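You operate a simulated robot arm through the tools that you are given. There is no shell and no other tool.

You run a simulated two-armed robot. Do the job below in one go: nothing can be reset, and whatever is moved stays where it is left.

## Task
Dress the mop with the compound that the mop card names.
Fine: shield down before you start the buffer; put the bar back and stop the buffer with the red button. Set down upright: what you pick out.
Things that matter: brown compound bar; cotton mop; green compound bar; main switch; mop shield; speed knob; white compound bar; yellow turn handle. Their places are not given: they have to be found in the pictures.

Only the result counts: the job must be done as asked and must still hold three seconds after the hand-in. Knocking over, shifting, dropping, spilling or breaking anything else fails it.

## Robot
Two 7-joint arms with three-finger grippers on one trunk that stands fixed in place. Base frame: the origin is at the foot of the trunk, x ahead of it, y to its left, z up. Readings come in cm, rad, newtons and seconds.
The left shoulder is at [3, 12.4, 123.3], the right one opposite. With the tool pointing down near the work surface each hand reaches from about 10 to 76 cm from the base axis, measured 20 degrees to its own side. Payload 2.2 kg a hand.
Tool frame (each hand has its own): the origin (TCP) lies between the finger pads and is the grasp point; the fingertips stand 2.8 cm ahead of it; z points along the fingers, y is the line along which they close. The gripper opens to 10.2 cm; its body begins 7.1 cm behind the TCP.
Orientation is that of the tool frame in the base frame, as a unit quaternion [x, y, z, w]. With the fingers straight down and closing along the base's y, the tool's x points along the base's -x, its y along +y and its z along -z.

## Interface
- The arms move only by the tool servo_tool. It takes "left_plan", "right_plan" or both (then of equal length, played together; a hand with none holds still); each is one flat list of numbers, 7 for each row, row after row: the turn, a rotation vector about the tool's x, y, z in units of 5 degrees (1.0 is 5 degrees), then the shift along the tool's x, y, z in units of 50 mm (1.0 is 50 mm), then the opening, from 0 (shut) to 1 (fully open). In form: [wx, wy, wz, x, y, z, fingers, wx, wy, wz, x, y, z, fingers, ...]. A call has 1 to 20 rows; each row shifts and turns the commanded pose from where the row before left it, along the tool's axes as they then stand. A call with a number of a shift or a turn outside -1 to 1 is refused whole. Each row takes 0.2 s and may step no farther than 5 cm and 0.15 rad from the row before; otherwise, or with a gripper value out of range, the whole call is refused. Where a pose cannot be reached the arm comes as near as it can. A force on the tool above 50 N (or 10 N above the force at the start of the call, whichever is more), or a blocked arm, ends the call early, and 0.2 s more pass. Each finger travels about 14.36 cm/s and halts on what it meets, pressing with about 38 N; the grip force reading is that of the motor and also rises with nothing between the fingers. The clock runs only during rows and for 0.2 s after the last one: add rows that do not move to give the fingers time. It gives the time, the measured TCP pose, the force on the tool (base axes), the opening and the grip force at its end, in the units of the frame above (readings bear some noise), with the torque about the TCP (base axes, N m) and any sound that the robot's microphone picked up, and new pictures: "pictures" is both (left out), scene, wrist or none (wrist: the cameras of the hands that moved).
- Cameras (640 x 400 px; columns grow to the right, rows downward): "scene" is now at [3.21, -2.56, 193.21]; the picture's right is [-0.41, -0.91, 0.00], its down [-0.80, 0.36, -0.49] and it looks along [0.44, -0.20, -0.87] (base axes); focal length 309 px, centre (320, 200). "left" rides on the left gripper at [7.2, 3.8, -8.6] in its tool frame; the picture's right is [-0.46, 0.89, 0.00], its down [-0.60, -0.32, -0.73] and it looks along [-0.65, -0.34, 0.68] (tool axes); focal length 256 px, centre (320, 200). "right" rides on the right gripper at [6.9, 4.4, -8.6] in its tool frame; the picture's right is [-0.53, 0.85, 0.00], its down [-0.58, -0.36, -0.73] and it looks along [-0.62, -0.39, 0.68] (tool axes); focal length 256 px, centre (320, 200).
- move_column(by): moves the trunk up (or, below 0, down) by that many cm; the arms and the scene camera ride with it, the base frame stays. It gives what a move gives, with no picture.
- aim_head(pan, tilt): turns the head with the scene camera to pan (to the left, within 2.496 rad either way) and tilt (down, from -0.506 to 1.204), counted from straight ahead of the robot. It gives what a move gives, and a new picture of the scene camera.
- locate(camera, pixels): for up to 12 pixels [column, row] of the newest picture of that camera ("zoom" is the newest enlarged one), the place [x, y, z] in the base frame of the surface seen there, good to about 0.2 cm. It takes no simulated time.
- inspect(camera, box): a new picture of the part [left, top, right, bottom] of that camera's present view, enlarged. It takes no simulated time.
- sign_off(): hands the job in; it is judged then, once.

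Unless the task says otherwise, let go and move clear before handing in.

The tools are called after "Emit:" as a command line: name --argument value ..., lists and objects as JSON in quotes. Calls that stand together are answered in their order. servo_tool: Moves the arms, as the interface text tells. Its arguments: {"type":"object","properties":{"left_plan":{"type":"array","items":{"type":"number"}},"right_plan":{"type":"array","items":{"type":"number"}},"pictures":{"type":"string","enum":["both","scene","wrist","none"]}},"required":[]} The other tools are called the same way: move_column (by) moves the trunk up or down; aim_head (pan, tilt) turns the head that bears the scene camera; locate (camera, pixels) gives the place of the surface under pixels of a picture; inspect (camera, box) takes an enlarged picture of a part of a camera's view; sign_off () hands the job in.

At the start:

```text
time: 0.0
left_tool_pos: [56.43, -8.74, 135.83]
left_tcp_rot: [0.0, 1.0, 0.0, 0.001]
left_wrist_force: [0.3, 0.0, -0.5]
left_ft_torque: [0.01, -0.03, -0.01]
left_width: 10.19
left_finger_force: 0.1
right_tool_pos: [42.71, -56.51, 127.78]
right_tcp_rot: [-0.001, 1.0, -0.001, 0.0]
right_wrist_force: [-0.3, -0.3, 0.2]
right_ft_torque: [-0.03, -0.04, -0.01]
right_width: 10.2
right_finger_force: 0.0
trunk travel left (down, up): [-47.5, 6.5]
head pan, tilt (commanded): [-0.424, 1.065]
```

scene: 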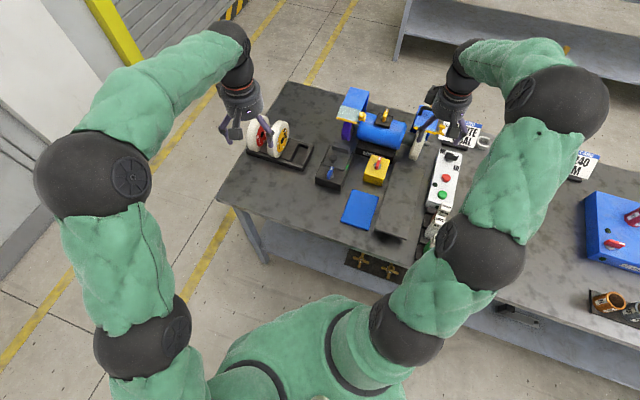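
right: 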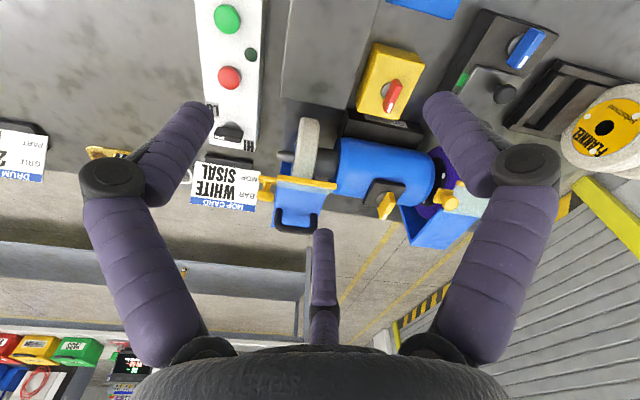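
left: 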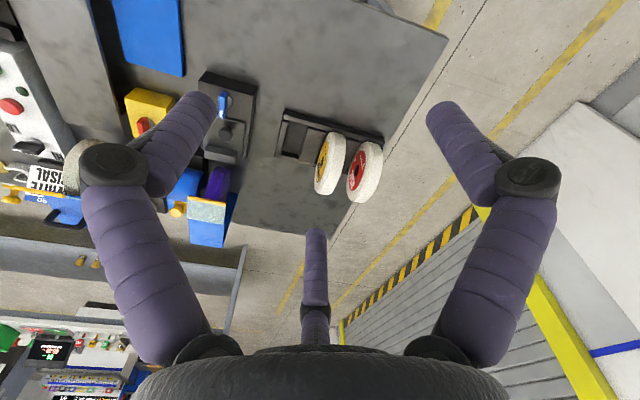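

The pictures show a bench buffer (blue, scene about (380,130)), a control strip with green and red buttons (scene (440,190)), and a card in the right picture at (225,187). I will enlarge the relevant parts before moving.

Emit:
inspect --camera "right" --box '[180, 80, 480, 260]'

Emit:
inspect --camera "scene" --box '[300, 70, 520, 280]'

Emit:
inspect --camera "scene" --box '[540, 140, 640, 340]'

Emit:
inspect --camera "right" --box '[0, 60, 300, 260]'

```text
2.13 times, centred on (330, 170) of right
```

zoom: 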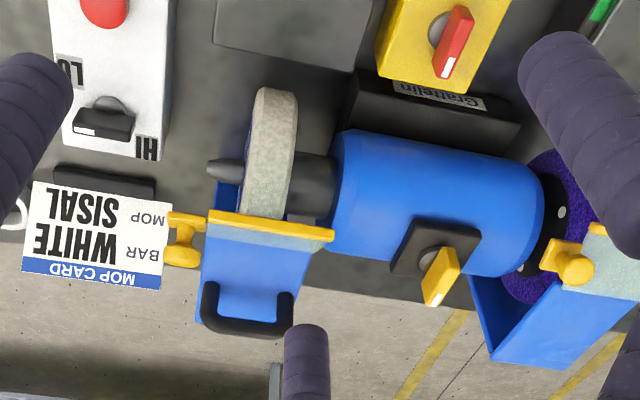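

```text
1.90 times, centred on (410, 175) of scene
```

zoom: 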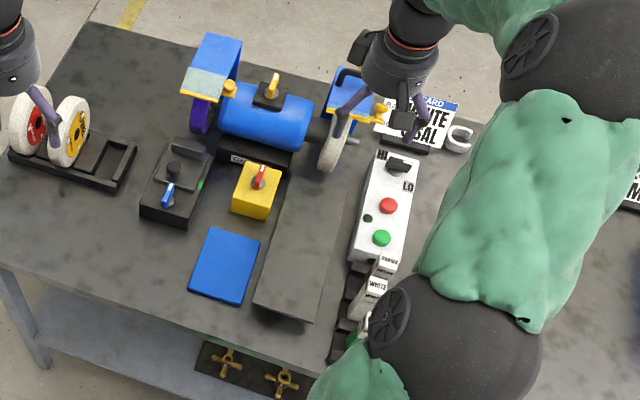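

```text
2.00 times, centred on (590, 240) of scene
```

zoom: 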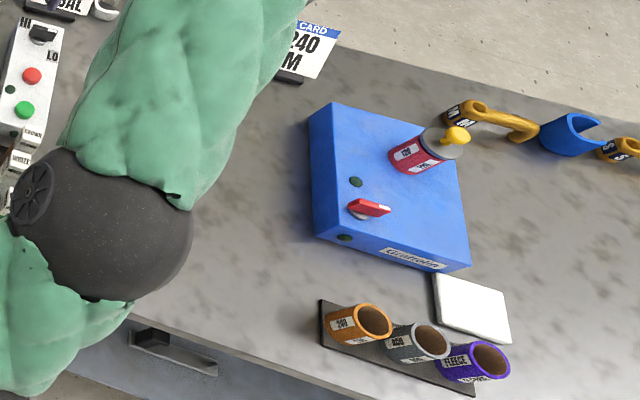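

```text
2.00 times, centred on (150, 160) of right
```

zoom: 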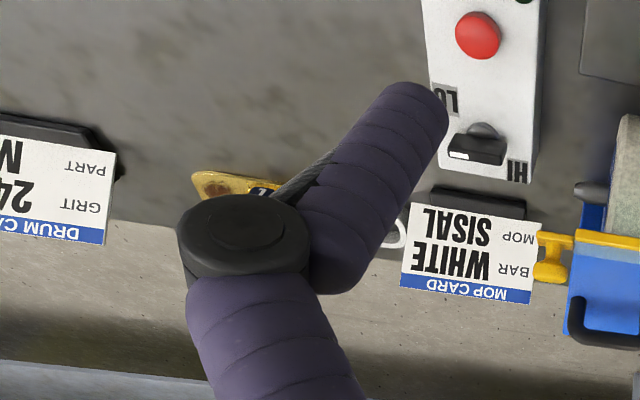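

The card reads "BAR WHITE / MOP SISAL", and the bars sit in a rack near scene (440,225), partly hidden by the right arm. I will locate key points before moving the arm.

Emit:
locate --camera "scene" --pixels '[[445, 193], [446, 178], [450, 155], [385, 115], [377, 168], [325, 175], [328, 168], [415, 148], [360, 210], [405, 210], [430, 245], [440, 215]]'

Emit:
locate --camera "right" --pixels '[[227, 18], [229, 78], [232, 131], [310, 150], [385, 205], [300, 182], [265, 188], [393, 97], [505, 93], [525, 48], [305, 210], [453, 197]]'

Emit:
inspect --camera "scene" --box '[400, 180, 480, 270]'

```text
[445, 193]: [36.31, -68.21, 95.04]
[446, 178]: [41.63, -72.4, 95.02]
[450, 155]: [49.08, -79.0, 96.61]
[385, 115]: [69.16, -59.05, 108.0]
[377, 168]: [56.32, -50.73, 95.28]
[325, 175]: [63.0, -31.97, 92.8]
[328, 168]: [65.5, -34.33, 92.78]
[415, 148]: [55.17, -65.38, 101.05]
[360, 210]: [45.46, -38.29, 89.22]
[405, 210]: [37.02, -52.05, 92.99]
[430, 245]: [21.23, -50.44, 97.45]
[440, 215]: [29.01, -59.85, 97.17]
```

```text
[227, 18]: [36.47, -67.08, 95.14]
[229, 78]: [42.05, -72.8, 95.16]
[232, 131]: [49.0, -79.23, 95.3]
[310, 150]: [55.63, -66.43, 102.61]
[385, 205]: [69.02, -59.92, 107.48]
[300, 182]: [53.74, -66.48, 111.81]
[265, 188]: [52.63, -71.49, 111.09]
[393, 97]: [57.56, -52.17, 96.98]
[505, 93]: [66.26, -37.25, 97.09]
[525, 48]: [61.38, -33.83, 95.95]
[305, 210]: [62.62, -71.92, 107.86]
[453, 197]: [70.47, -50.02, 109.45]
```

```text
4.44 times, centred on (440, 225) of scene
```

zoom: 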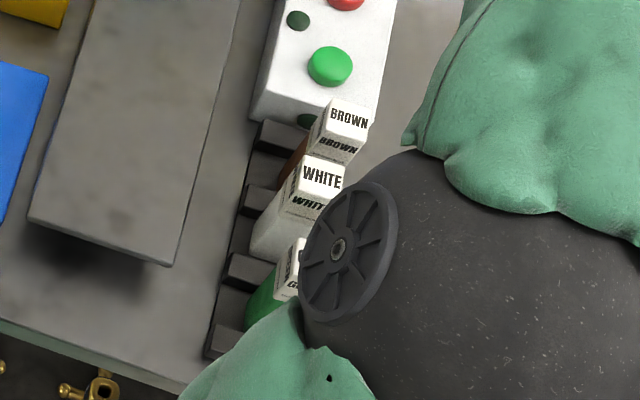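

The white bar stands in the middle slot (zoom (320,178)) of a rack near [25,-58], partly covered by the elbow. I'm moving the right hand back and outward at a safe height for a clearer view.

Emit:
servo_tool --right_plan '[0, 0, 0, 0.72, -0.6, -0.1, 1, 0, 0, 0, 0.72, -0.6, -0.1, 1, 0, 0, 0, 0.72, -0.6, -0.1, 1, 0, 0, 0, 0.72, -0.6, -0.1, 1, 0, 0, 0, 0.72, -0.6, -0.1, 1]' --left_plan '[0, 0, 0, 0.7, 0.7, -0.1, 1, 0, 0, 0, 0.7, 0.7, -0.1, 1, 0, 0, 0, 0.7, 0.7, -0.1, 1, 0, 0, 0, 0.7, 0.7, -0.1, 1, 0, 0, 0, 0.7, 0.7, -0.1, 1]'

```text
time: 1.2
left_tool_pos: [38.49, 8.89, 138.35]
left_tcp_rot: [0.0, 1.0, 0.0, 0.001]
left_wrist_force: [0.3, 0.4, 0.5]
left_ft_torque: [-0.02, -0.06, 0.0]
left_width: 10.2
left_finger_force: 0.1
right_tool_pos: [24.34, -71.3, 130.4]
right_tcp_rot: [0.0, 1.0, 0.0, 0.001]
right_wrist_force: [0.2, 0.3, -0.8]
right_ft_torque: [0.04, -0.03, 0.0]
right_width: 10.18
right_finger_force: 0.1
trunk travel left (down, up): [-47.5, 6.5]
head pan, tilt (commanded): [-0.424, 1.065]
```

scene: 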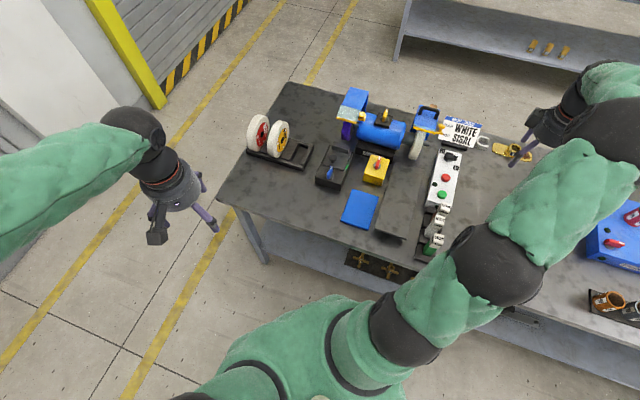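
right: 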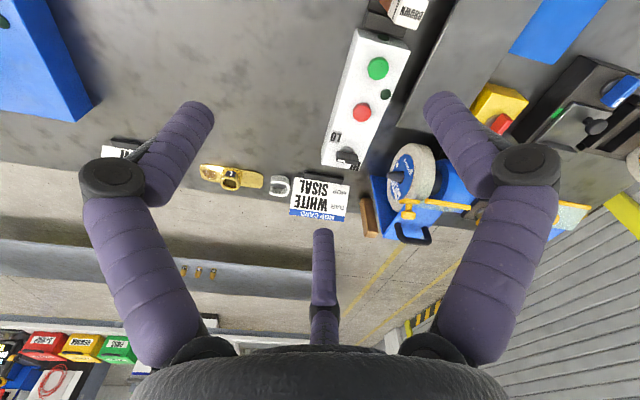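
left: 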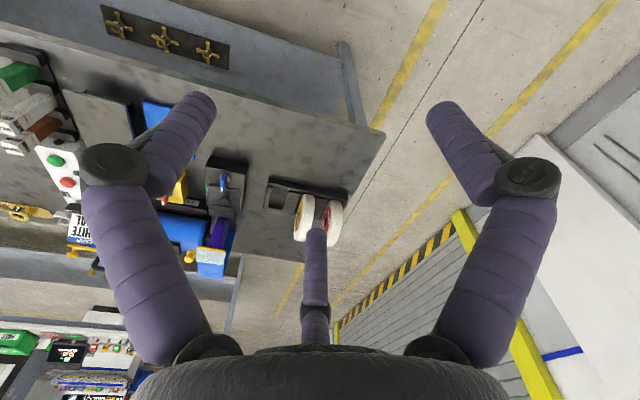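

Now the whole cell is visible in the scene picture. I'll enlarge the buffer, the rack and the mop.

Emit:
inspect --camera "scene" --box '[325, 70, 485, 170]'

Emit:
inspect --camera "scene" --box '[400, 140, 480, 270]'

Emit:
inspect --camera "right" --box '[280, 20, 480, 260]'

Emit:
inspect --camera "left" --box '[0, 50, 260, 290]'

Emit:
inspect --camera "scene" --box '[310, 120, 410, 230]'

```text
4.00 times, centred on (405, 120) of scene
```

zoom: 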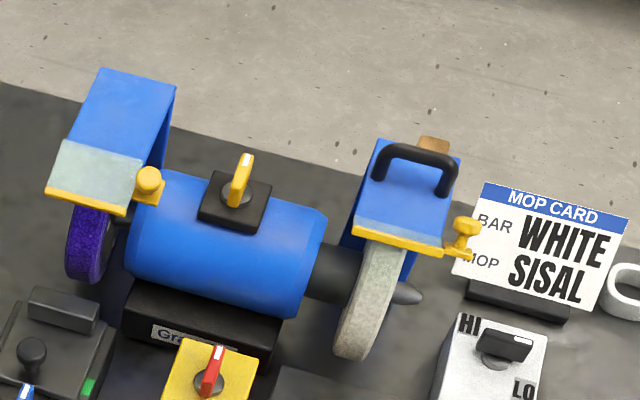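

```text
3.08 times, centred on (440, 205) of scene
```

zoom: 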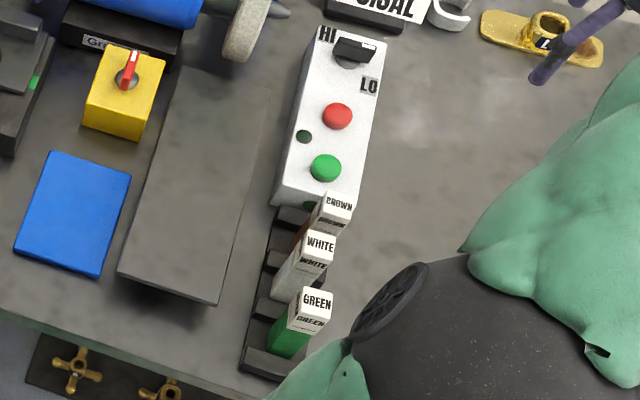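

```text
1.67 times, centred on (380, 140) of right
```

zoom: 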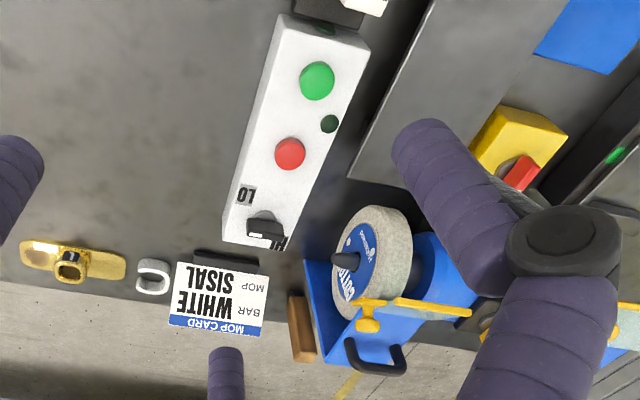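

```text
1.67 times, centred on (130, 170) of left
```

zoom: 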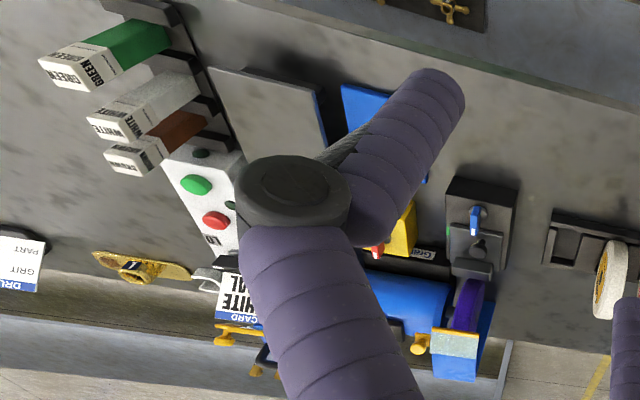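

```text
3.64 times, centred on (360, 175) of scene
```

zoom: 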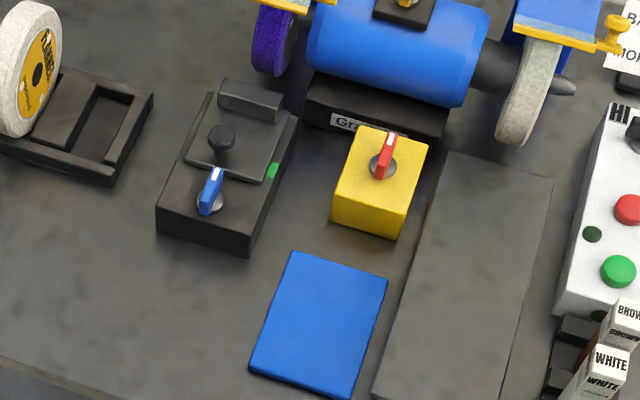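

The mounted mop has a blue label (right zoom (365,265)) and its hood with black handle sits behind it; several turn switches need a closer look. I'll enlarge them individually.

Emit:
inspect --camera "right" --box '[360, 130, 480, 250]'

Emit:
inspect --camera "scene" --box '[395, 95, 455, 165]'

Emit:
inspect --camera "scene" --box '[425, 140, 475, 170]'

Emit:
inspect --camera "scene" --box '[360, 95, 410, 130]'

Emit:
inspect --camera "right" --box '[315, 120, 365, 180]'

Emit:
inspect --camera "scene" --box '[355, 145, 400, 190]'

```text
3.33 times, centred on (420, 190) of right
```

zoom: 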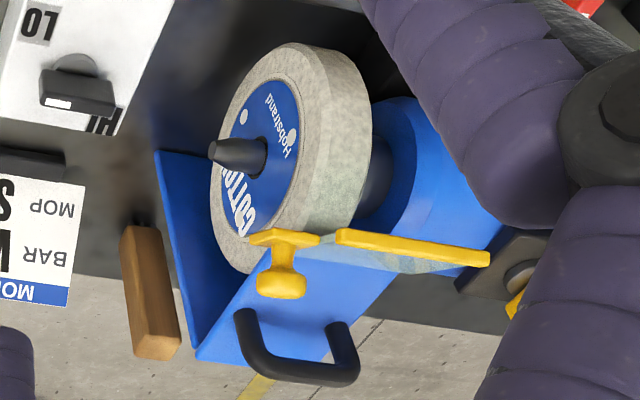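

```text
5.71 times, centred on (425, 130) of scene
```

zoom: 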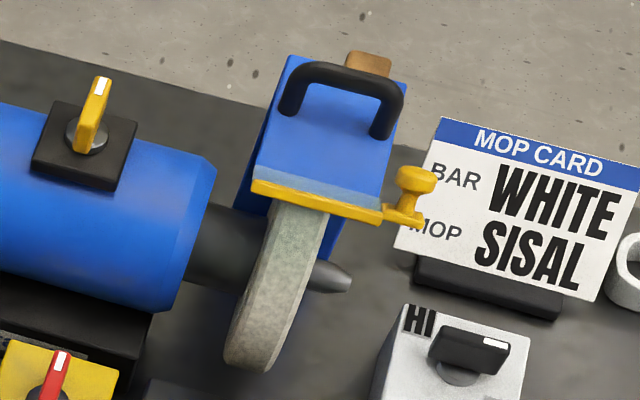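

```text
12.80 times, centred on (450, 155) of scene
```

zoom: 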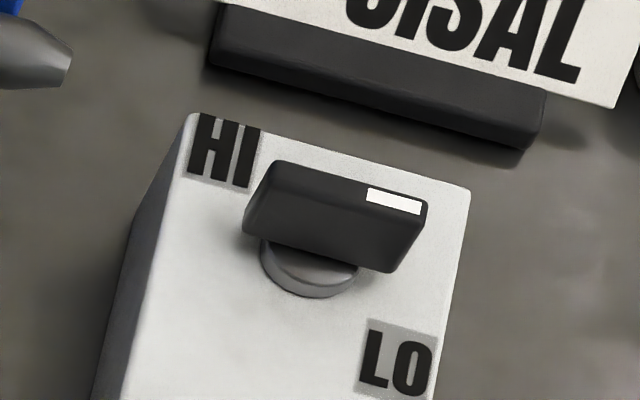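

```text
11.43 times, centred on (385, 112) of scene
```

zoom: 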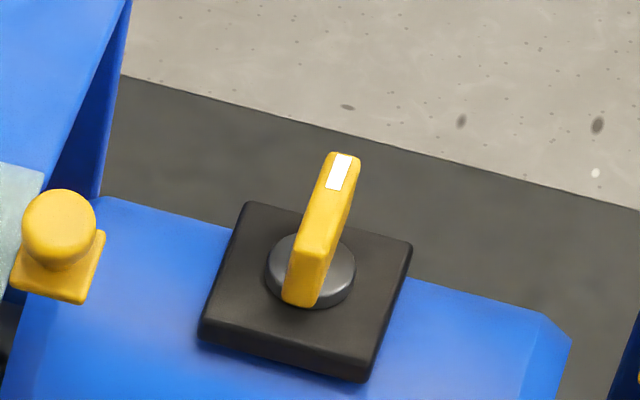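

```text
6.67 times, centred on (340, 150) of right
```

zoom: 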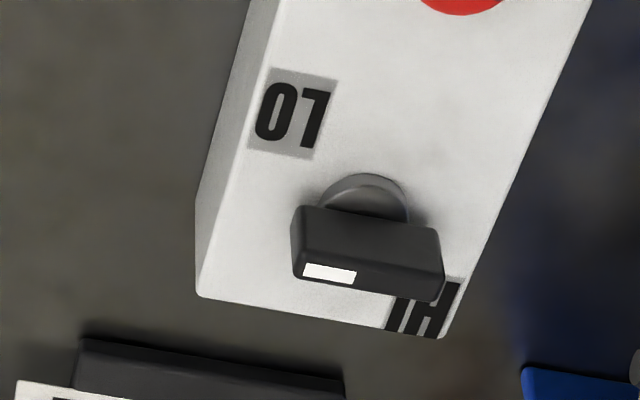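

```text
8.89 times, centred on (378, 168) of scene
```

zoom: 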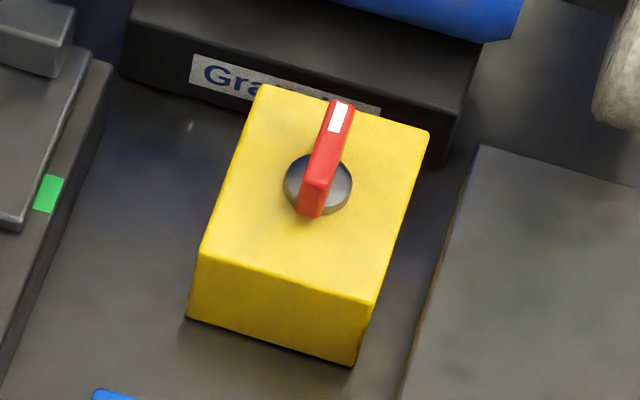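

The mop is marked "COTTON" and the knob's white mark, hood and yellow strip need geometry. I'll take an enlarged hood view and locate points on it.

Emit:
inspect --camera "right" --box '[360, 130, 480, 250]'

Emit:
locate --camera "zoom" --pixels '[[190, 180], [190, 260], [200, 350], [285, 370], [300, 330], [375, 270], [345, 238], [480, 258], [290, 238], [285, 285], [240, 155], [330, 90]]'

Emit:
locate --camera "zoom" --pixels '[[220, 200], [285, 45], [260, 270], [370, 150], [260, 330], [345, 360], [340, 290], [150, 290], [400, 250], [430, 270], [245, 320], [340, 330]]'

Emit:
inspect --camera "scene" --box '[395, 95, 455, 165]'

Emit:
locate --camera "zoom" --pixels '[[290, 60], [400, 90], [265, 160], [385, 185], [260, 187], [375, 215], [415, 178], [410, 215], [340, 72], [335, 195], [300, 190], [85, 130]]'

```text
3.33 times, centred on (420, 190) of right
```

zoom: 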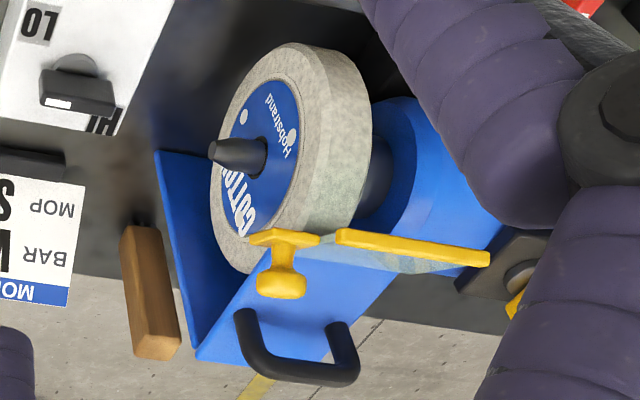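

```text
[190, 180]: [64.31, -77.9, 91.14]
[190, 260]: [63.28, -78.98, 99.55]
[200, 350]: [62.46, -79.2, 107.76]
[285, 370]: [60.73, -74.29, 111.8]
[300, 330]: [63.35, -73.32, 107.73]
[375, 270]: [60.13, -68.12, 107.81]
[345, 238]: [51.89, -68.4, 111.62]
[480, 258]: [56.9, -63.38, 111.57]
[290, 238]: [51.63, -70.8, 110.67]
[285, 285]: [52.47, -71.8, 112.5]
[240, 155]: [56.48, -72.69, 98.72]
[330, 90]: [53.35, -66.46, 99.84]
```

```text
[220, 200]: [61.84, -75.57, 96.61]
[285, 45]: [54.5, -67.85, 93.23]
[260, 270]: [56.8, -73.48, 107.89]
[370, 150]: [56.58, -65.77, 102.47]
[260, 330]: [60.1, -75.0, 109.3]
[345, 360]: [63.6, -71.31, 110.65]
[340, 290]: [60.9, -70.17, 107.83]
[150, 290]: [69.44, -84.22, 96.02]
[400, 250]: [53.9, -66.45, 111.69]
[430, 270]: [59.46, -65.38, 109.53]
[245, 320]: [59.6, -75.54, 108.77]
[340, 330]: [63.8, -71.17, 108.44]
```

```text
5.71 times, centred on (425, 130) of scene
```

zoom: 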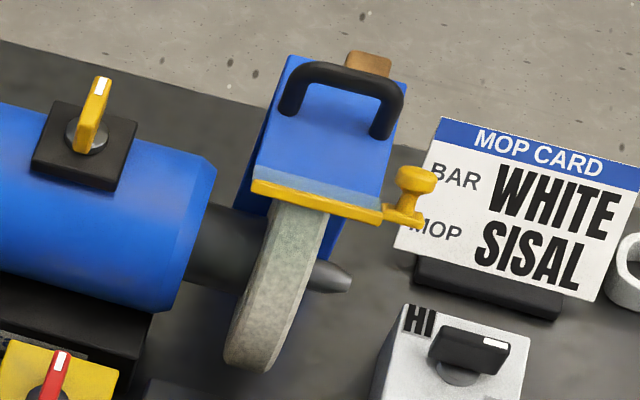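

```text
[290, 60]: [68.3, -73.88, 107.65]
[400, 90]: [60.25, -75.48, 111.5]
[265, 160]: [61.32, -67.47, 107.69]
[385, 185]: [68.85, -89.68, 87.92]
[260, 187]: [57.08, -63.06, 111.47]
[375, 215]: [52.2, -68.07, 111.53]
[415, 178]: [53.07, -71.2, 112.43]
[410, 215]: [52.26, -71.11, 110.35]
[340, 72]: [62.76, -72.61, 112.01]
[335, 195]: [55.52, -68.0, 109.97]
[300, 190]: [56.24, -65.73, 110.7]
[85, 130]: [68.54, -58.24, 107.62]
```

The transparent visor with the yellow edge is raised (edge at z≈111.5, hinge at z≈107.8), so it must come down. I'll look at the left wheel's visor for comparison and at the lamps and switches.

Emit:
inspect --camera "scene" --box '[330, 80, 380, 145]'

Emit:
locate --camera "zoom" --pixels '[[220, 20], [370, 70], [150, 170], [280, 200], [100, 240], [250, 290], [310, 235], [320, 260], [180, 330], [190, 380]]'

Emit:
inspect --camera "scene" --box '[310, 135, 355, 195]'

Emit:
inspect --camera "scene" --box '[415, 145, 475, 265]'

Emit:
inspect --camera "left" --box '[0, 40, 100, 170]'

Emit:
inspect --camera "left" --box '[190, 140, 310, 290]'

```text
6.15 times, centred on (355, 112) of scene
```

zoom: 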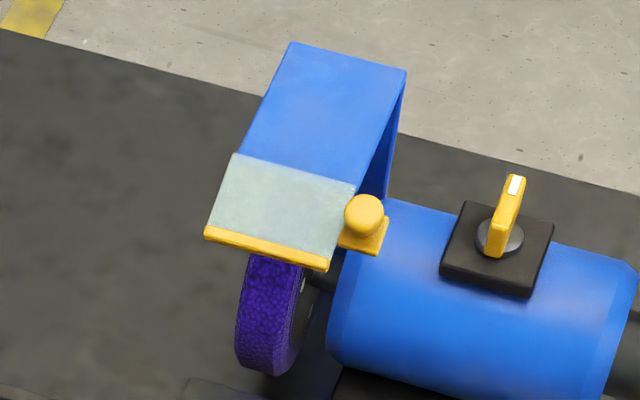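

```text
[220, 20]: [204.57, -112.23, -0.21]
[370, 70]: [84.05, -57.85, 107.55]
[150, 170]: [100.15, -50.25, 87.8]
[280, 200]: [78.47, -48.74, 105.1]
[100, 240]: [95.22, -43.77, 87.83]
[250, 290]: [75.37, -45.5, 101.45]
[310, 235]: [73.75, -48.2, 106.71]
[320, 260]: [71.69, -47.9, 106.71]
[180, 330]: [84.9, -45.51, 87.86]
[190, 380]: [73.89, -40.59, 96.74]
```

```text
6.67 times, centred on (332, 165) of scene
```

zoom: 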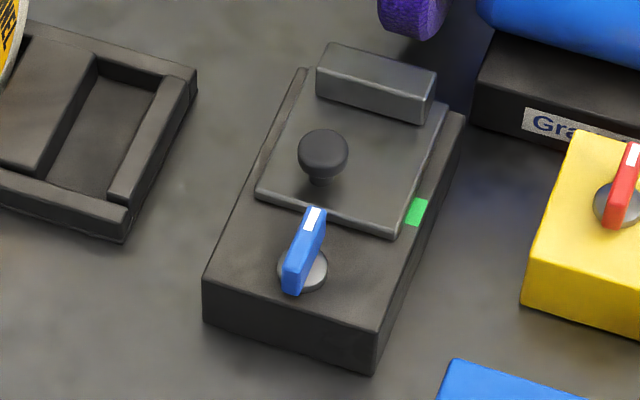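

```text
3.33 times, centred on (445, 205) of scene
```

zoom: 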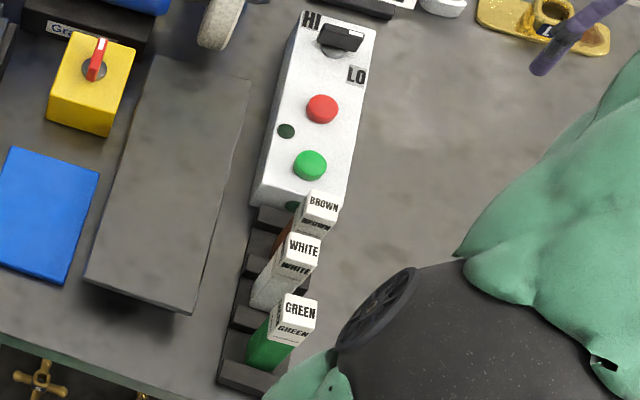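

```text
3.08 times, centred on (50, 105) of left
```

zoom: 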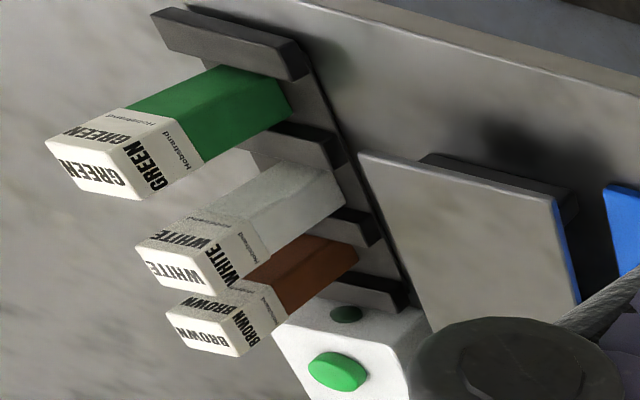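

```text
2.67 times, centred on (250, 215) of left
```

zoom: 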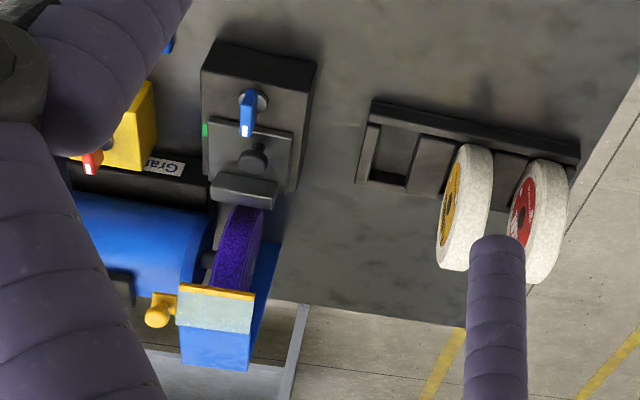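

The left wheel's visor hangs lower (panel z≈105), so the mop's visor is up. Next I'll measure bars, buttons, knob and main switch precisely.

Emit:
inspect --camera "scene" --box '[415, 195, 475, 265]'

Emit:
locate --camera "zoom" --pixels '[[250, 80], [295, 90], [235, 130], [285, 140], [270, 110], [245, 145], [240, 180], [200, 230], [150, 200], [120, 240], [90, 290], [60, 350]]'

Emit:
inspect --camera "scene" --box '[425, 140, 475, 210]'

Emit:
locate --camera "zoom" --pixels '[[155, 70], [265, 95], [80, 370], [195, 390], [160, 85], [245, 115], [240, 180], [165, 250], [190, 310], [160, 270], [250, 95], [140, 395]]'

```text
5.71 times, centred on (445, 230) of scene
```

zoom: 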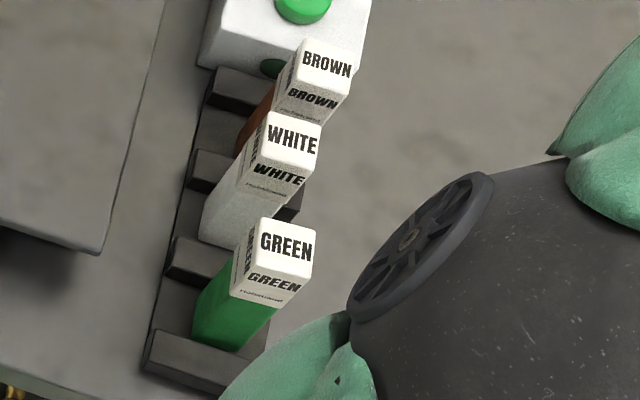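

```text
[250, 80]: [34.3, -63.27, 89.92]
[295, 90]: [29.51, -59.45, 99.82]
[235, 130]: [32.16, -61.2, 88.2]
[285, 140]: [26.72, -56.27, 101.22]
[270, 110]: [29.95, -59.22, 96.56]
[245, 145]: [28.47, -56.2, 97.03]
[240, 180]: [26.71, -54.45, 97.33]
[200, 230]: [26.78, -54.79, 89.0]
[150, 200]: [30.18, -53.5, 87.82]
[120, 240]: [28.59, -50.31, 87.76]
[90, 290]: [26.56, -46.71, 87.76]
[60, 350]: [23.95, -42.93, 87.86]
```

```text
5.71 times, centred on (450, 175) of scene
```

zoom: 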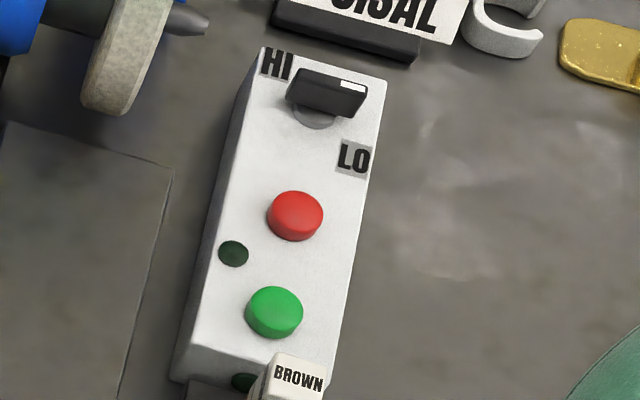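

```text
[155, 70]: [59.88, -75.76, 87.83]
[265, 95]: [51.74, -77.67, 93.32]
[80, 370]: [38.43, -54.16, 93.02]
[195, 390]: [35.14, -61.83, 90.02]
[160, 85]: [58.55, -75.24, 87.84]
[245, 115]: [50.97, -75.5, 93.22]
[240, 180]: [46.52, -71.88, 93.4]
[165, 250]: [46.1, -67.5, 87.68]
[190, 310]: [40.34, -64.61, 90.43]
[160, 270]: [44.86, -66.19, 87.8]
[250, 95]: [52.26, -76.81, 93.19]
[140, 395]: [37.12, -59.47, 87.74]
```

The strip's top is at z≈93.3 and bars reach z≈101. I'll locate knob, labels, buttons and white bar's top in detail.

Emit:
locate --camera "zoom" --pixels '[[275, 65], [353, 158], [352, 86], [320, 85], [315, 122], [295, 210], [273, 308], [233, 253], [243, 380], [266, 52], [378, 84], [192, 340]]'

Emit:
inspect --camera "scene" --box '[430, 205, 480, 250]'

Emit:
locate --camera "zoom" --pixels '[[300, 130], [300, 230], [285, 360], [285, 385], [240, 90], [350, 105], [225, 150], [340, 170], [370, 60], [320, 40]]'

```text
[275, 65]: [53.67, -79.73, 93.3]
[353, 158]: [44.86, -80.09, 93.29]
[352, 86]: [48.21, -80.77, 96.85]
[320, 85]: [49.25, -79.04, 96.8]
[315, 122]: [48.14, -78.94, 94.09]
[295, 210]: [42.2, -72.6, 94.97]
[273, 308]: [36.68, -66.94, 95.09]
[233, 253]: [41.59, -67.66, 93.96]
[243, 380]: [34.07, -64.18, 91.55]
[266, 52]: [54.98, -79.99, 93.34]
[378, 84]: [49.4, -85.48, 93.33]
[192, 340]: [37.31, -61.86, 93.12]
```

```text
8.89 times, centred on (455, 228) of scene
```

zoom: 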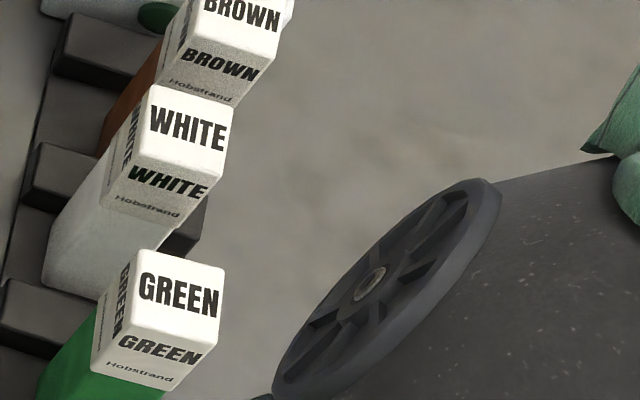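

```text
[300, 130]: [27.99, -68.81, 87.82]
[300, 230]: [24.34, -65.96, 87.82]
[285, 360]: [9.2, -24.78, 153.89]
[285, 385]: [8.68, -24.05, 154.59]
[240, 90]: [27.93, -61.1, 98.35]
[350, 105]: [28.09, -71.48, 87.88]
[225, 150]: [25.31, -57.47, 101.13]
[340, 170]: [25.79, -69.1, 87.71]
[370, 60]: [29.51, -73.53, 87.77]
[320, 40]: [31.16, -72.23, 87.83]
```

White bar's top face is at zoom (187,120). I'll locate its corners and the neighbours' tops for a grasp.

Emit:
locate --camera "zoom" --pixels '[[155, 93], [225, 108], [220, 148], [145, 135], [187, 120], [180, 285], [145, 258], [218, 272], [210, 312], [138, 295], [235, 15], [160, 190]]'

Emit:
locate --camera "zoom" --pixels '[[105, 205], [180, 225], [70, 240], [60, 280], [130, 270], [50, 160], [90, 185], [15, 300], [50, 315], [20, 240], [80, 50], [185, 240]]'

Emit:
inspect --camera "left" --box '[0, 50, 70, 140]'

Emit:
locate --camera "zoom" --pixels '[[430, 170], [270, 200], [490, 60], [560, 200], [400, 330], [590, 300], [240, 330], [360, 240], [200, 250], [100, 100]]'

```text
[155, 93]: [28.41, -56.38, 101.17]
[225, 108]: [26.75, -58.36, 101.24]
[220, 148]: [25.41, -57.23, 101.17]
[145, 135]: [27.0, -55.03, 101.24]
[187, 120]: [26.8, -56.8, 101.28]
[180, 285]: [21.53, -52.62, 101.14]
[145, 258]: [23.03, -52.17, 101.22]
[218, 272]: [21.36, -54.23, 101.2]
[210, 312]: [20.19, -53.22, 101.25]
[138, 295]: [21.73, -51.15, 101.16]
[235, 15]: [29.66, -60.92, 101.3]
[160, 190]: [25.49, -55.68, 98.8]
```

```text
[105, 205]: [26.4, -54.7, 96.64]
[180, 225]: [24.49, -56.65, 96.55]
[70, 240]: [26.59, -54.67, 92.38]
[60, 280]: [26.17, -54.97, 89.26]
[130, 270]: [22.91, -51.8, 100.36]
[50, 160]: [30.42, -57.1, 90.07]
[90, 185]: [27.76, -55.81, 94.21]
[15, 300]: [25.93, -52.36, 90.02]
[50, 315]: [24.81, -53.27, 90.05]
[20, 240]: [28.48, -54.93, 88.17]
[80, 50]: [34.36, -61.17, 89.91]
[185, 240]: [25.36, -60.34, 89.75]
```

```text
4.44 times, centred on (35, 95) of left
```

zoom: 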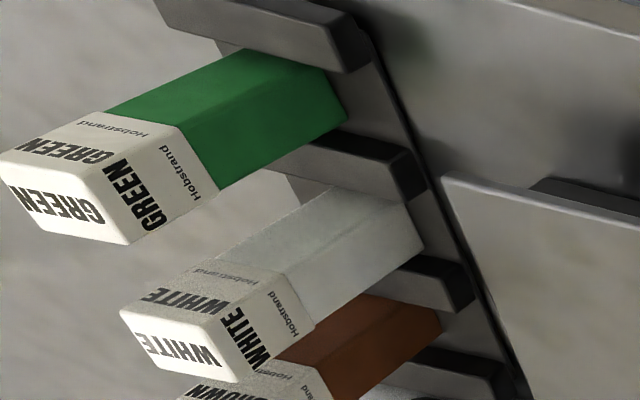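

```text
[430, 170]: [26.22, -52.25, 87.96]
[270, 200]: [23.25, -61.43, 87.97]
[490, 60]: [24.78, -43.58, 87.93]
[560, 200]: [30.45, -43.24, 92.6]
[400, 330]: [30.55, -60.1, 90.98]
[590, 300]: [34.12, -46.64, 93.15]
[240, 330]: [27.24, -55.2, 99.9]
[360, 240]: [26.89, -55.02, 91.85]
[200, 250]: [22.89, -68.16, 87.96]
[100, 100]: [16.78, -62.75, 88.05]
```

The white bar's top centre is about [26.9,-56.75,101.2], roughly 3 x 2.3 cm in section. I'll close the right fingers in the air to learn where the three pads actually meet.

Emit:
servo_tool --right_plan '[0, 0, 0, 0, 0, 0, 0.2, 0, 0, 0, 0, 0, 0, 0.2, 0, 0, 0, 0, 0, 0, 0.2, 0, 0, 0, 0, 0, 0, 0.2]' --pictures "both"

Emit:
aim_head --pan -0.85 --tilt 0.9

```text
time: 2.2
left_tool_pos: [38.81, 8.91, 138.44]
left_tcp_rot: [0.0, 1.0, 0.0, 0.0]
left_wrist_force: [0.4, -0.8, -1.0]
left_ft_torque: [-0.01, -0.04, 0.01]
left_width: 10.19
left_finger_force: 0.1
right_tool_pos: [24.72, -71.34, 130.42]
right_tcp_rot: [0.0, 1.0, 0.0, 0.0]
right_wrist_force: [-0.3, 0.0, 0.4]
right_ft_torque: [0.02, -0.02, -0.02]
right_width: 2.02
right_finger_force: 0.1
trunk travel left (down, up): [-47.5, 6.5]
head pan, tilt (commanded): [-0.424, 1.065]
```

scene: 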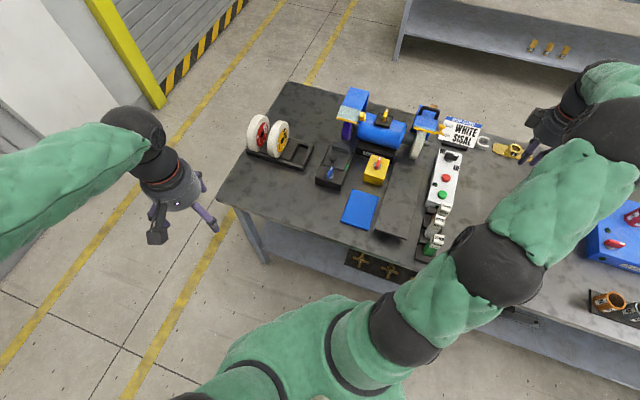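
right: 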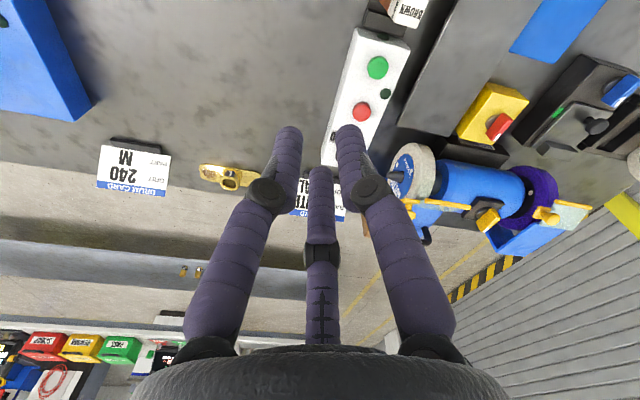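

```text
time: 3.1
left_tool_pos: [38.76, 8.86, 138.32]
left_tcp_rot: [0.0, 1.0, 0.0, 0.0]
left_wrist_force: [0.2, 0.0, 0.0]
left_ft_torque: [-0.01, 0.03, -0.01]
left_width: 10.19
left_finger_force: 0.0
right_tool_pos: [24.75, -71.26, 130.2]
right_tcp_rot: [0.0, 1.0, 0.0, 0.0]
right_wrist_force: [0.3, 0.6, -0.3]
right_ft_torque: [-0.02, -0.01, 0.01]
right_width: 2.06
right_finger_force: 0.1
trunk travel left (down, up): [-47.5, 6.5]
head pan, tilt (commanded): [-0.85, 0.901]
```

scene: 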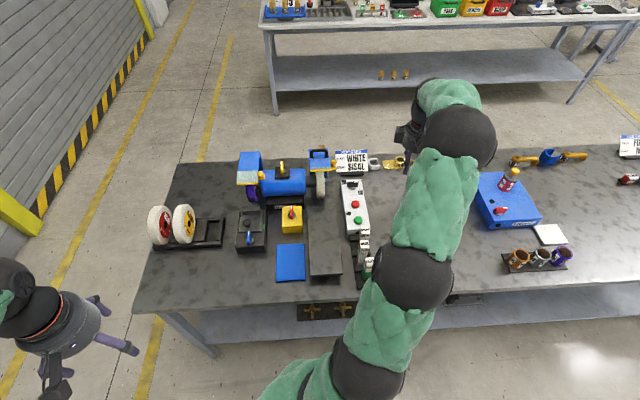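

The closed fingers show three pads meeting centrically (one at +y, two at ∓30°), and this head aim gives a clear view of the bench. I'll zoom into the buffer and controls from here.

Emit:
inspect --camera "scene" --box '[230, 140, 350, 215]'

Emit:
inspect --camera "scene" --box '[270, 195, 310, 240]'

Emit:
inspect --camera "scene" --box '[330, 170, 390, 290]'

Emit:
inspect --camera "scene" --box '[460, 130, 640, 280]'

Emit:
inspect --camera "right" --box '[440, 60, 540, 240]'

```text
5.33 times, centred on (290, 178) of scene
```

zoom: 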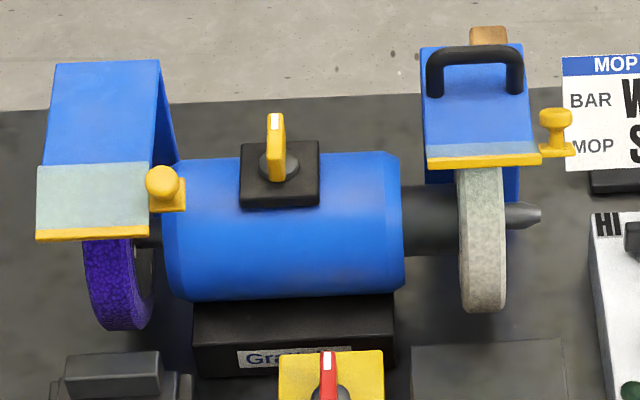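

```text
8.89 times, centred on (290, 218) of scene
```

zoom: 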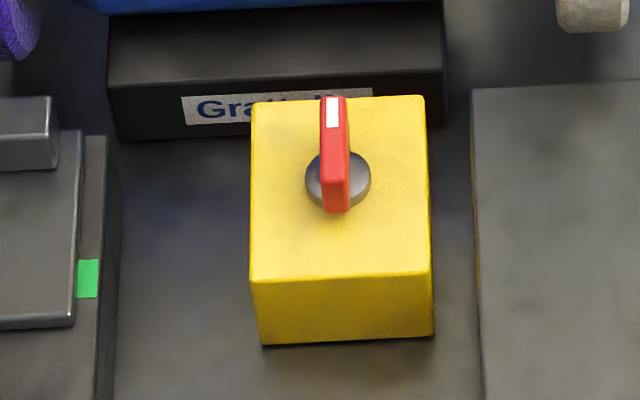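

```text
3.33 times, centred on (360, 230) of scene
```

zoom: 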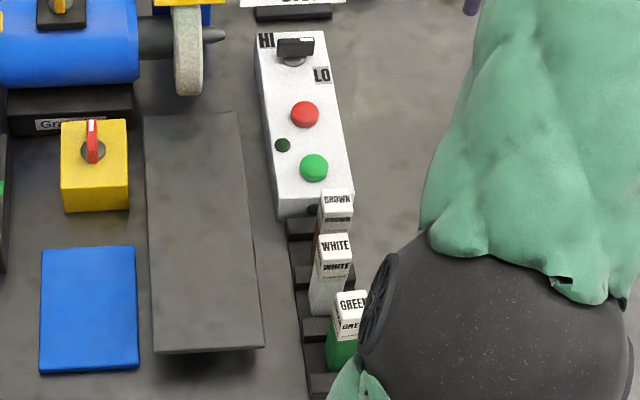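

```text
2.67 times, centred on (550, 205) of scene
```

zoom: 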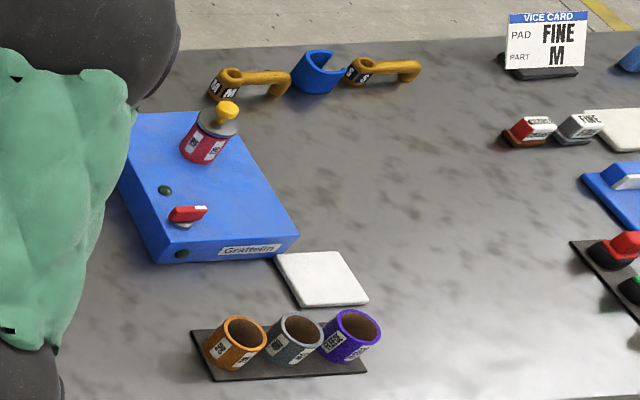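

```text
2.22 times, centred on (490, 150) of right
```

zoom: 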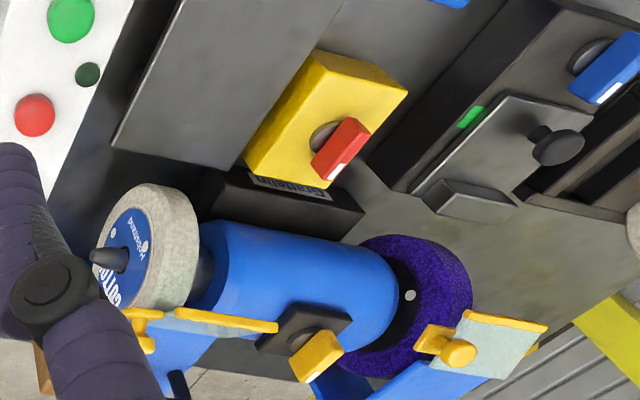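

The mop visor is raised while the left wheel's is down. I'll measure the buffer features and main switch from this aim.

Emit:
inspect --camera "scene" --box '[230, 140, 350, 215]'

Emit:
locate --camera "zoom" --pixels '[[430, 163], [485, 161], [535, 158], [562, 150], [556, 115], [430, 135], [525, 130], [485, 148], [465, 230], [485, 290], [500, 230], [535, 215]]'

Emit:
locate --camera "zoom" --pixels '[[40, 235], [95, 234], [145, 232], [40, 170], [140, 166], [165, 180], [90, 200], [170, 290], [400, 280], [420, 180], [420, 240], [440, 210]]'

Emit:
inspect --camera "scene" --box '[270, 195, 310, 240]'

Emit:
locate --camera "zoom" --pixels '[[256, 106], [420, 102], [256, 275], [425, 270], [333, 108], [335, 175], [338, 200], [310, 185], [365, 190], [330, 140], [600, 200], [480, 100]]'

```text
5.33 times, centred on (290, 178) of scene
```

zoom: 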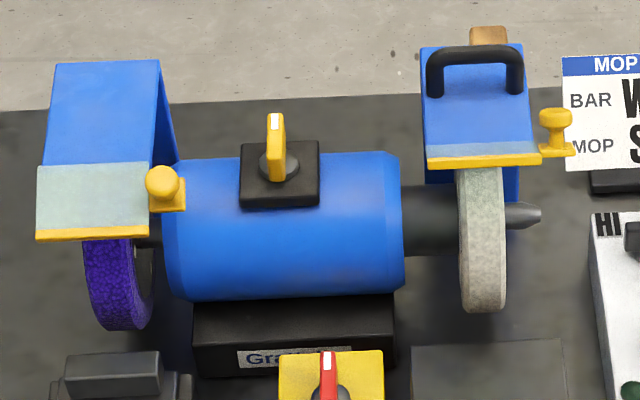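

```text
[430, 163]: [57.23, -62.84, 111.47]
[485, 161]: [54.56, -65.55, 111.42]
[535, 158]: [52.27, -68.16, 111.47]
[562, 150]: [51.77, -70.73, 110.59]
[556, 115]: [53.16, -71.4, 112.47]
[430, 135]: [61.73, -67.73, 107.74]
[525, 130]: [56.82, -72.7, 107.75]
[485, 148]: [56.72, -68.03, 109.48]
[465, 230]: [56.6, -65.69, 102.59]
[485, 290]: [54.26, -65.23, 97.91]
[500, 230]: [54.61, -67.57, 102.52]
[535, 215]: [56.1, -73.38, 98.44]
```

```text
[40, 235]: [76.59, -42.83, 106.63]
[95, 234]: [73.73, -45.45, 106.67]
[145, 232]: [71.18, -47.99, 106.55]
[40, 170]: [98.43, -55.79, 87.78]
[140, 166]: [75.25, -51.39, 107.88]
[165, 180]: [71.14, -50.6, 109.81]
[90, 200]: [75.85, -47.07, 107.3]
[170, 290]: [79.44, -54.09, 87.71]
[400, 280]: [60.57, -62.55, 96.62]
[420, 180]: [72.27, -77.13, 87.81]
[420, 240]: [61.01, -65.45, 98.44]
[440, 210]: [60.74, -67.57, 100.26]
```

```text
8.89 times, centred on (290, 218) of scene
```

zoom: 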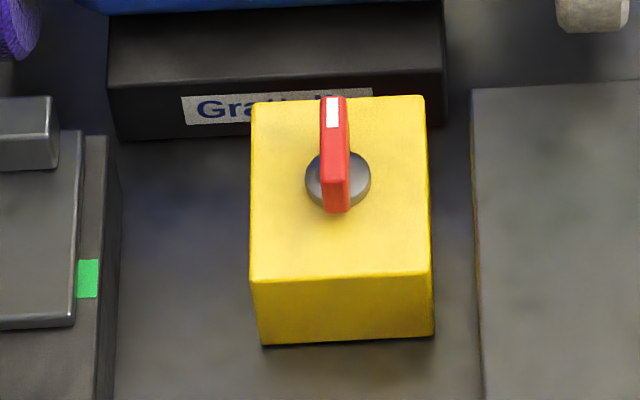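

```text
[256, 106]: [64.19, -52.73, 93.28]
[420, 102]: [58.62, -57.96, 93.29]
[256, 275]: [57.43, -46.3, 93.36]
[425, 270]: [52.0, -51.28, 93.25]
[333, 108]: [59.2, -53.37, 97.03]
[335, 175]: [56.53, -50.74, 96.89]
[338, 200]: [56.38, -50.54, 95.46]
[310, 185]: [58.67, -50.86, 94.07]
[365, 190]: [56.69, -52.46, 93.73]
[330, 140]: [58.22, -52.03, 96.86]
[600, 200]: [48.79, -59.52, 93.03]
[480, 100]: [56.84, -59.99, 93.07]
```

The visor's yellow edge runs [57.2,-62.8,111.5] to [52.3,-68.2,111.5], hinge line at z≈107.75 about 7.5 cm further back; the left one sits at z≈106.6 when down. I'll yaw the right hand 45° with fingers shut and move it above the visor.

Emit:
servo_tool --right_plan '[0, 0, -1, 0, 0, 0, 0, 0, 0, -1, 0, 0, 0, 0, 0, 0, -1, 0, 0, 0, 0, 0, 0, -1, 0, 0, 0, 0, 0, 0, -1, 0, 0, 0, 0, 0, 0, -1, 0, 0, 0, 0, 0, 0, -1, 0, 0, 0, 0, 0, 0, -1, 0, 0, 0, 0, 0, 0, -1, 0, 0, 0, 0]' --pictures "scene"

```text
time: 5.1
left_tool_pos: [38.89, 8.72, 138.31]
left_tcp_rot: [0.001, 1.0, 0.0, 0.0]
left_wrist_force: [-0.2, 0.2, 0.1]
left_ft_torque: [-0.04, 0.01, 0.03]
left_width: 10.2
left_finger_force: 0.1
right_tool_pos: [24.84, -71.52, 130.26]
right_tcp_rot: [-0.383, 0.924, 0.0, 0.0]
right_wrist_force: [-0.8, 0.5, 0.2]
right_ft_torque: [0.02, 0.0, -0.01]
right_width: 0.22
right_finger_force: 31.5
trunk travel left (down, up): [-47.5, 6.5]
head pan, tilt (commanded): [-0.85, 0.901]
```

scene: 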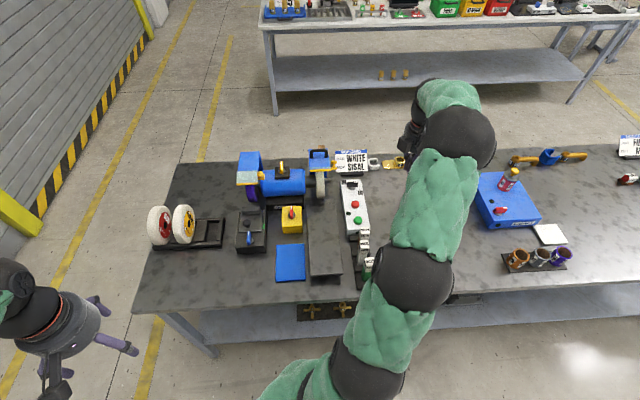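

The yaw succeeded (quaternion [-0.383,0.924,0,0]) and the hand is at [24.8,-71.5,130.3]. Now I'll translate at height to above the visor.

Emit:
servo_tool --right_plan '[0, 0, 0, -0.72, -0.45, 0, 0, 0, 0, 0, -0.72, -0.45, 0, 0, 0, 0, 0, -0.72, -0.45, 0, 0, 0, 0, 0, -0.72, -0.45, 0, 0, 0, 0, 0, -0.72, -0.45, 0.0, 0, 0, 0, 0, -0.72, -0.45, 0.0, 0, 0, 0, 0, -0.72, -0.45, 0.0, 0, 1, 0, 0, 0, 0, 0, 0, 1, 0, 0, 0, 0, 0, 0, 1, 0, 0, 0, 0, 0, 0, 1, 0, 0, 0, 0, 0, 0, 1, 0, 0, 0, 0, 0, 0, 1, 0, 0, 0, 0, 0, 0]' --pictures "both"

```text
time: 7.9
left_tool_pos: [38.74, 8.8, 138.3]
left_tcp_rot: [0.0, 1.0, -0.001, 0.001]
left_wrist_force: [-1.1, -0.2, -0.2]
left_ft_torque: [0.02, -0.02, 0.0]
left_width: 10.18
left_finger_force: 0.0
right_tool_pos: [53.54, -64.78, 130.24]
right_tcp_rot: [-0.37, 0.892, -0.239, 0.099]
right_wrist_force: [-0.4, 0.7, 0.7]
right_ft_torque: [0.01, -0.01, 0.01]
right_width: 0.25
right_finger_force: 31.8
trunk travel left (down, up): [-47.5, 6.5]
head pan, tilt (commanded): [-0.85, 0.901]
```

scene: 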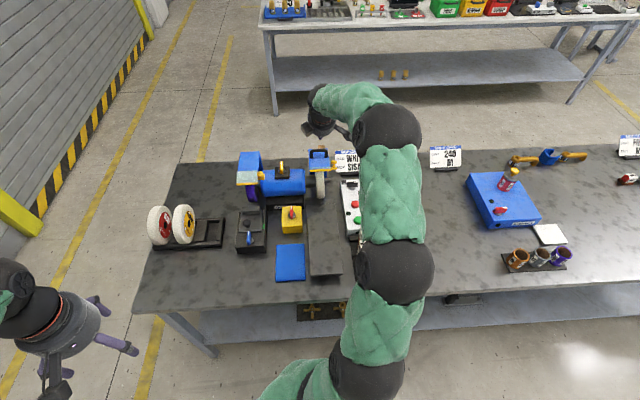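
right: 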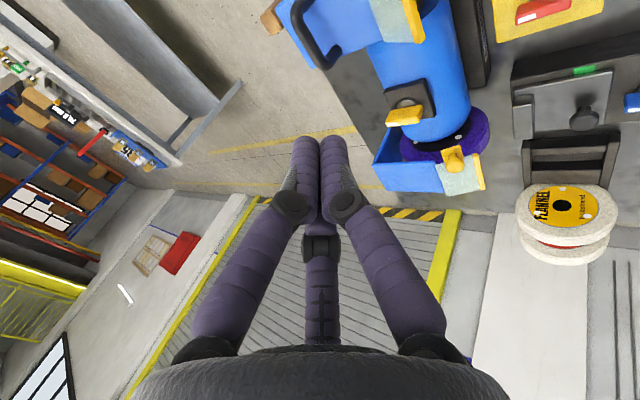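

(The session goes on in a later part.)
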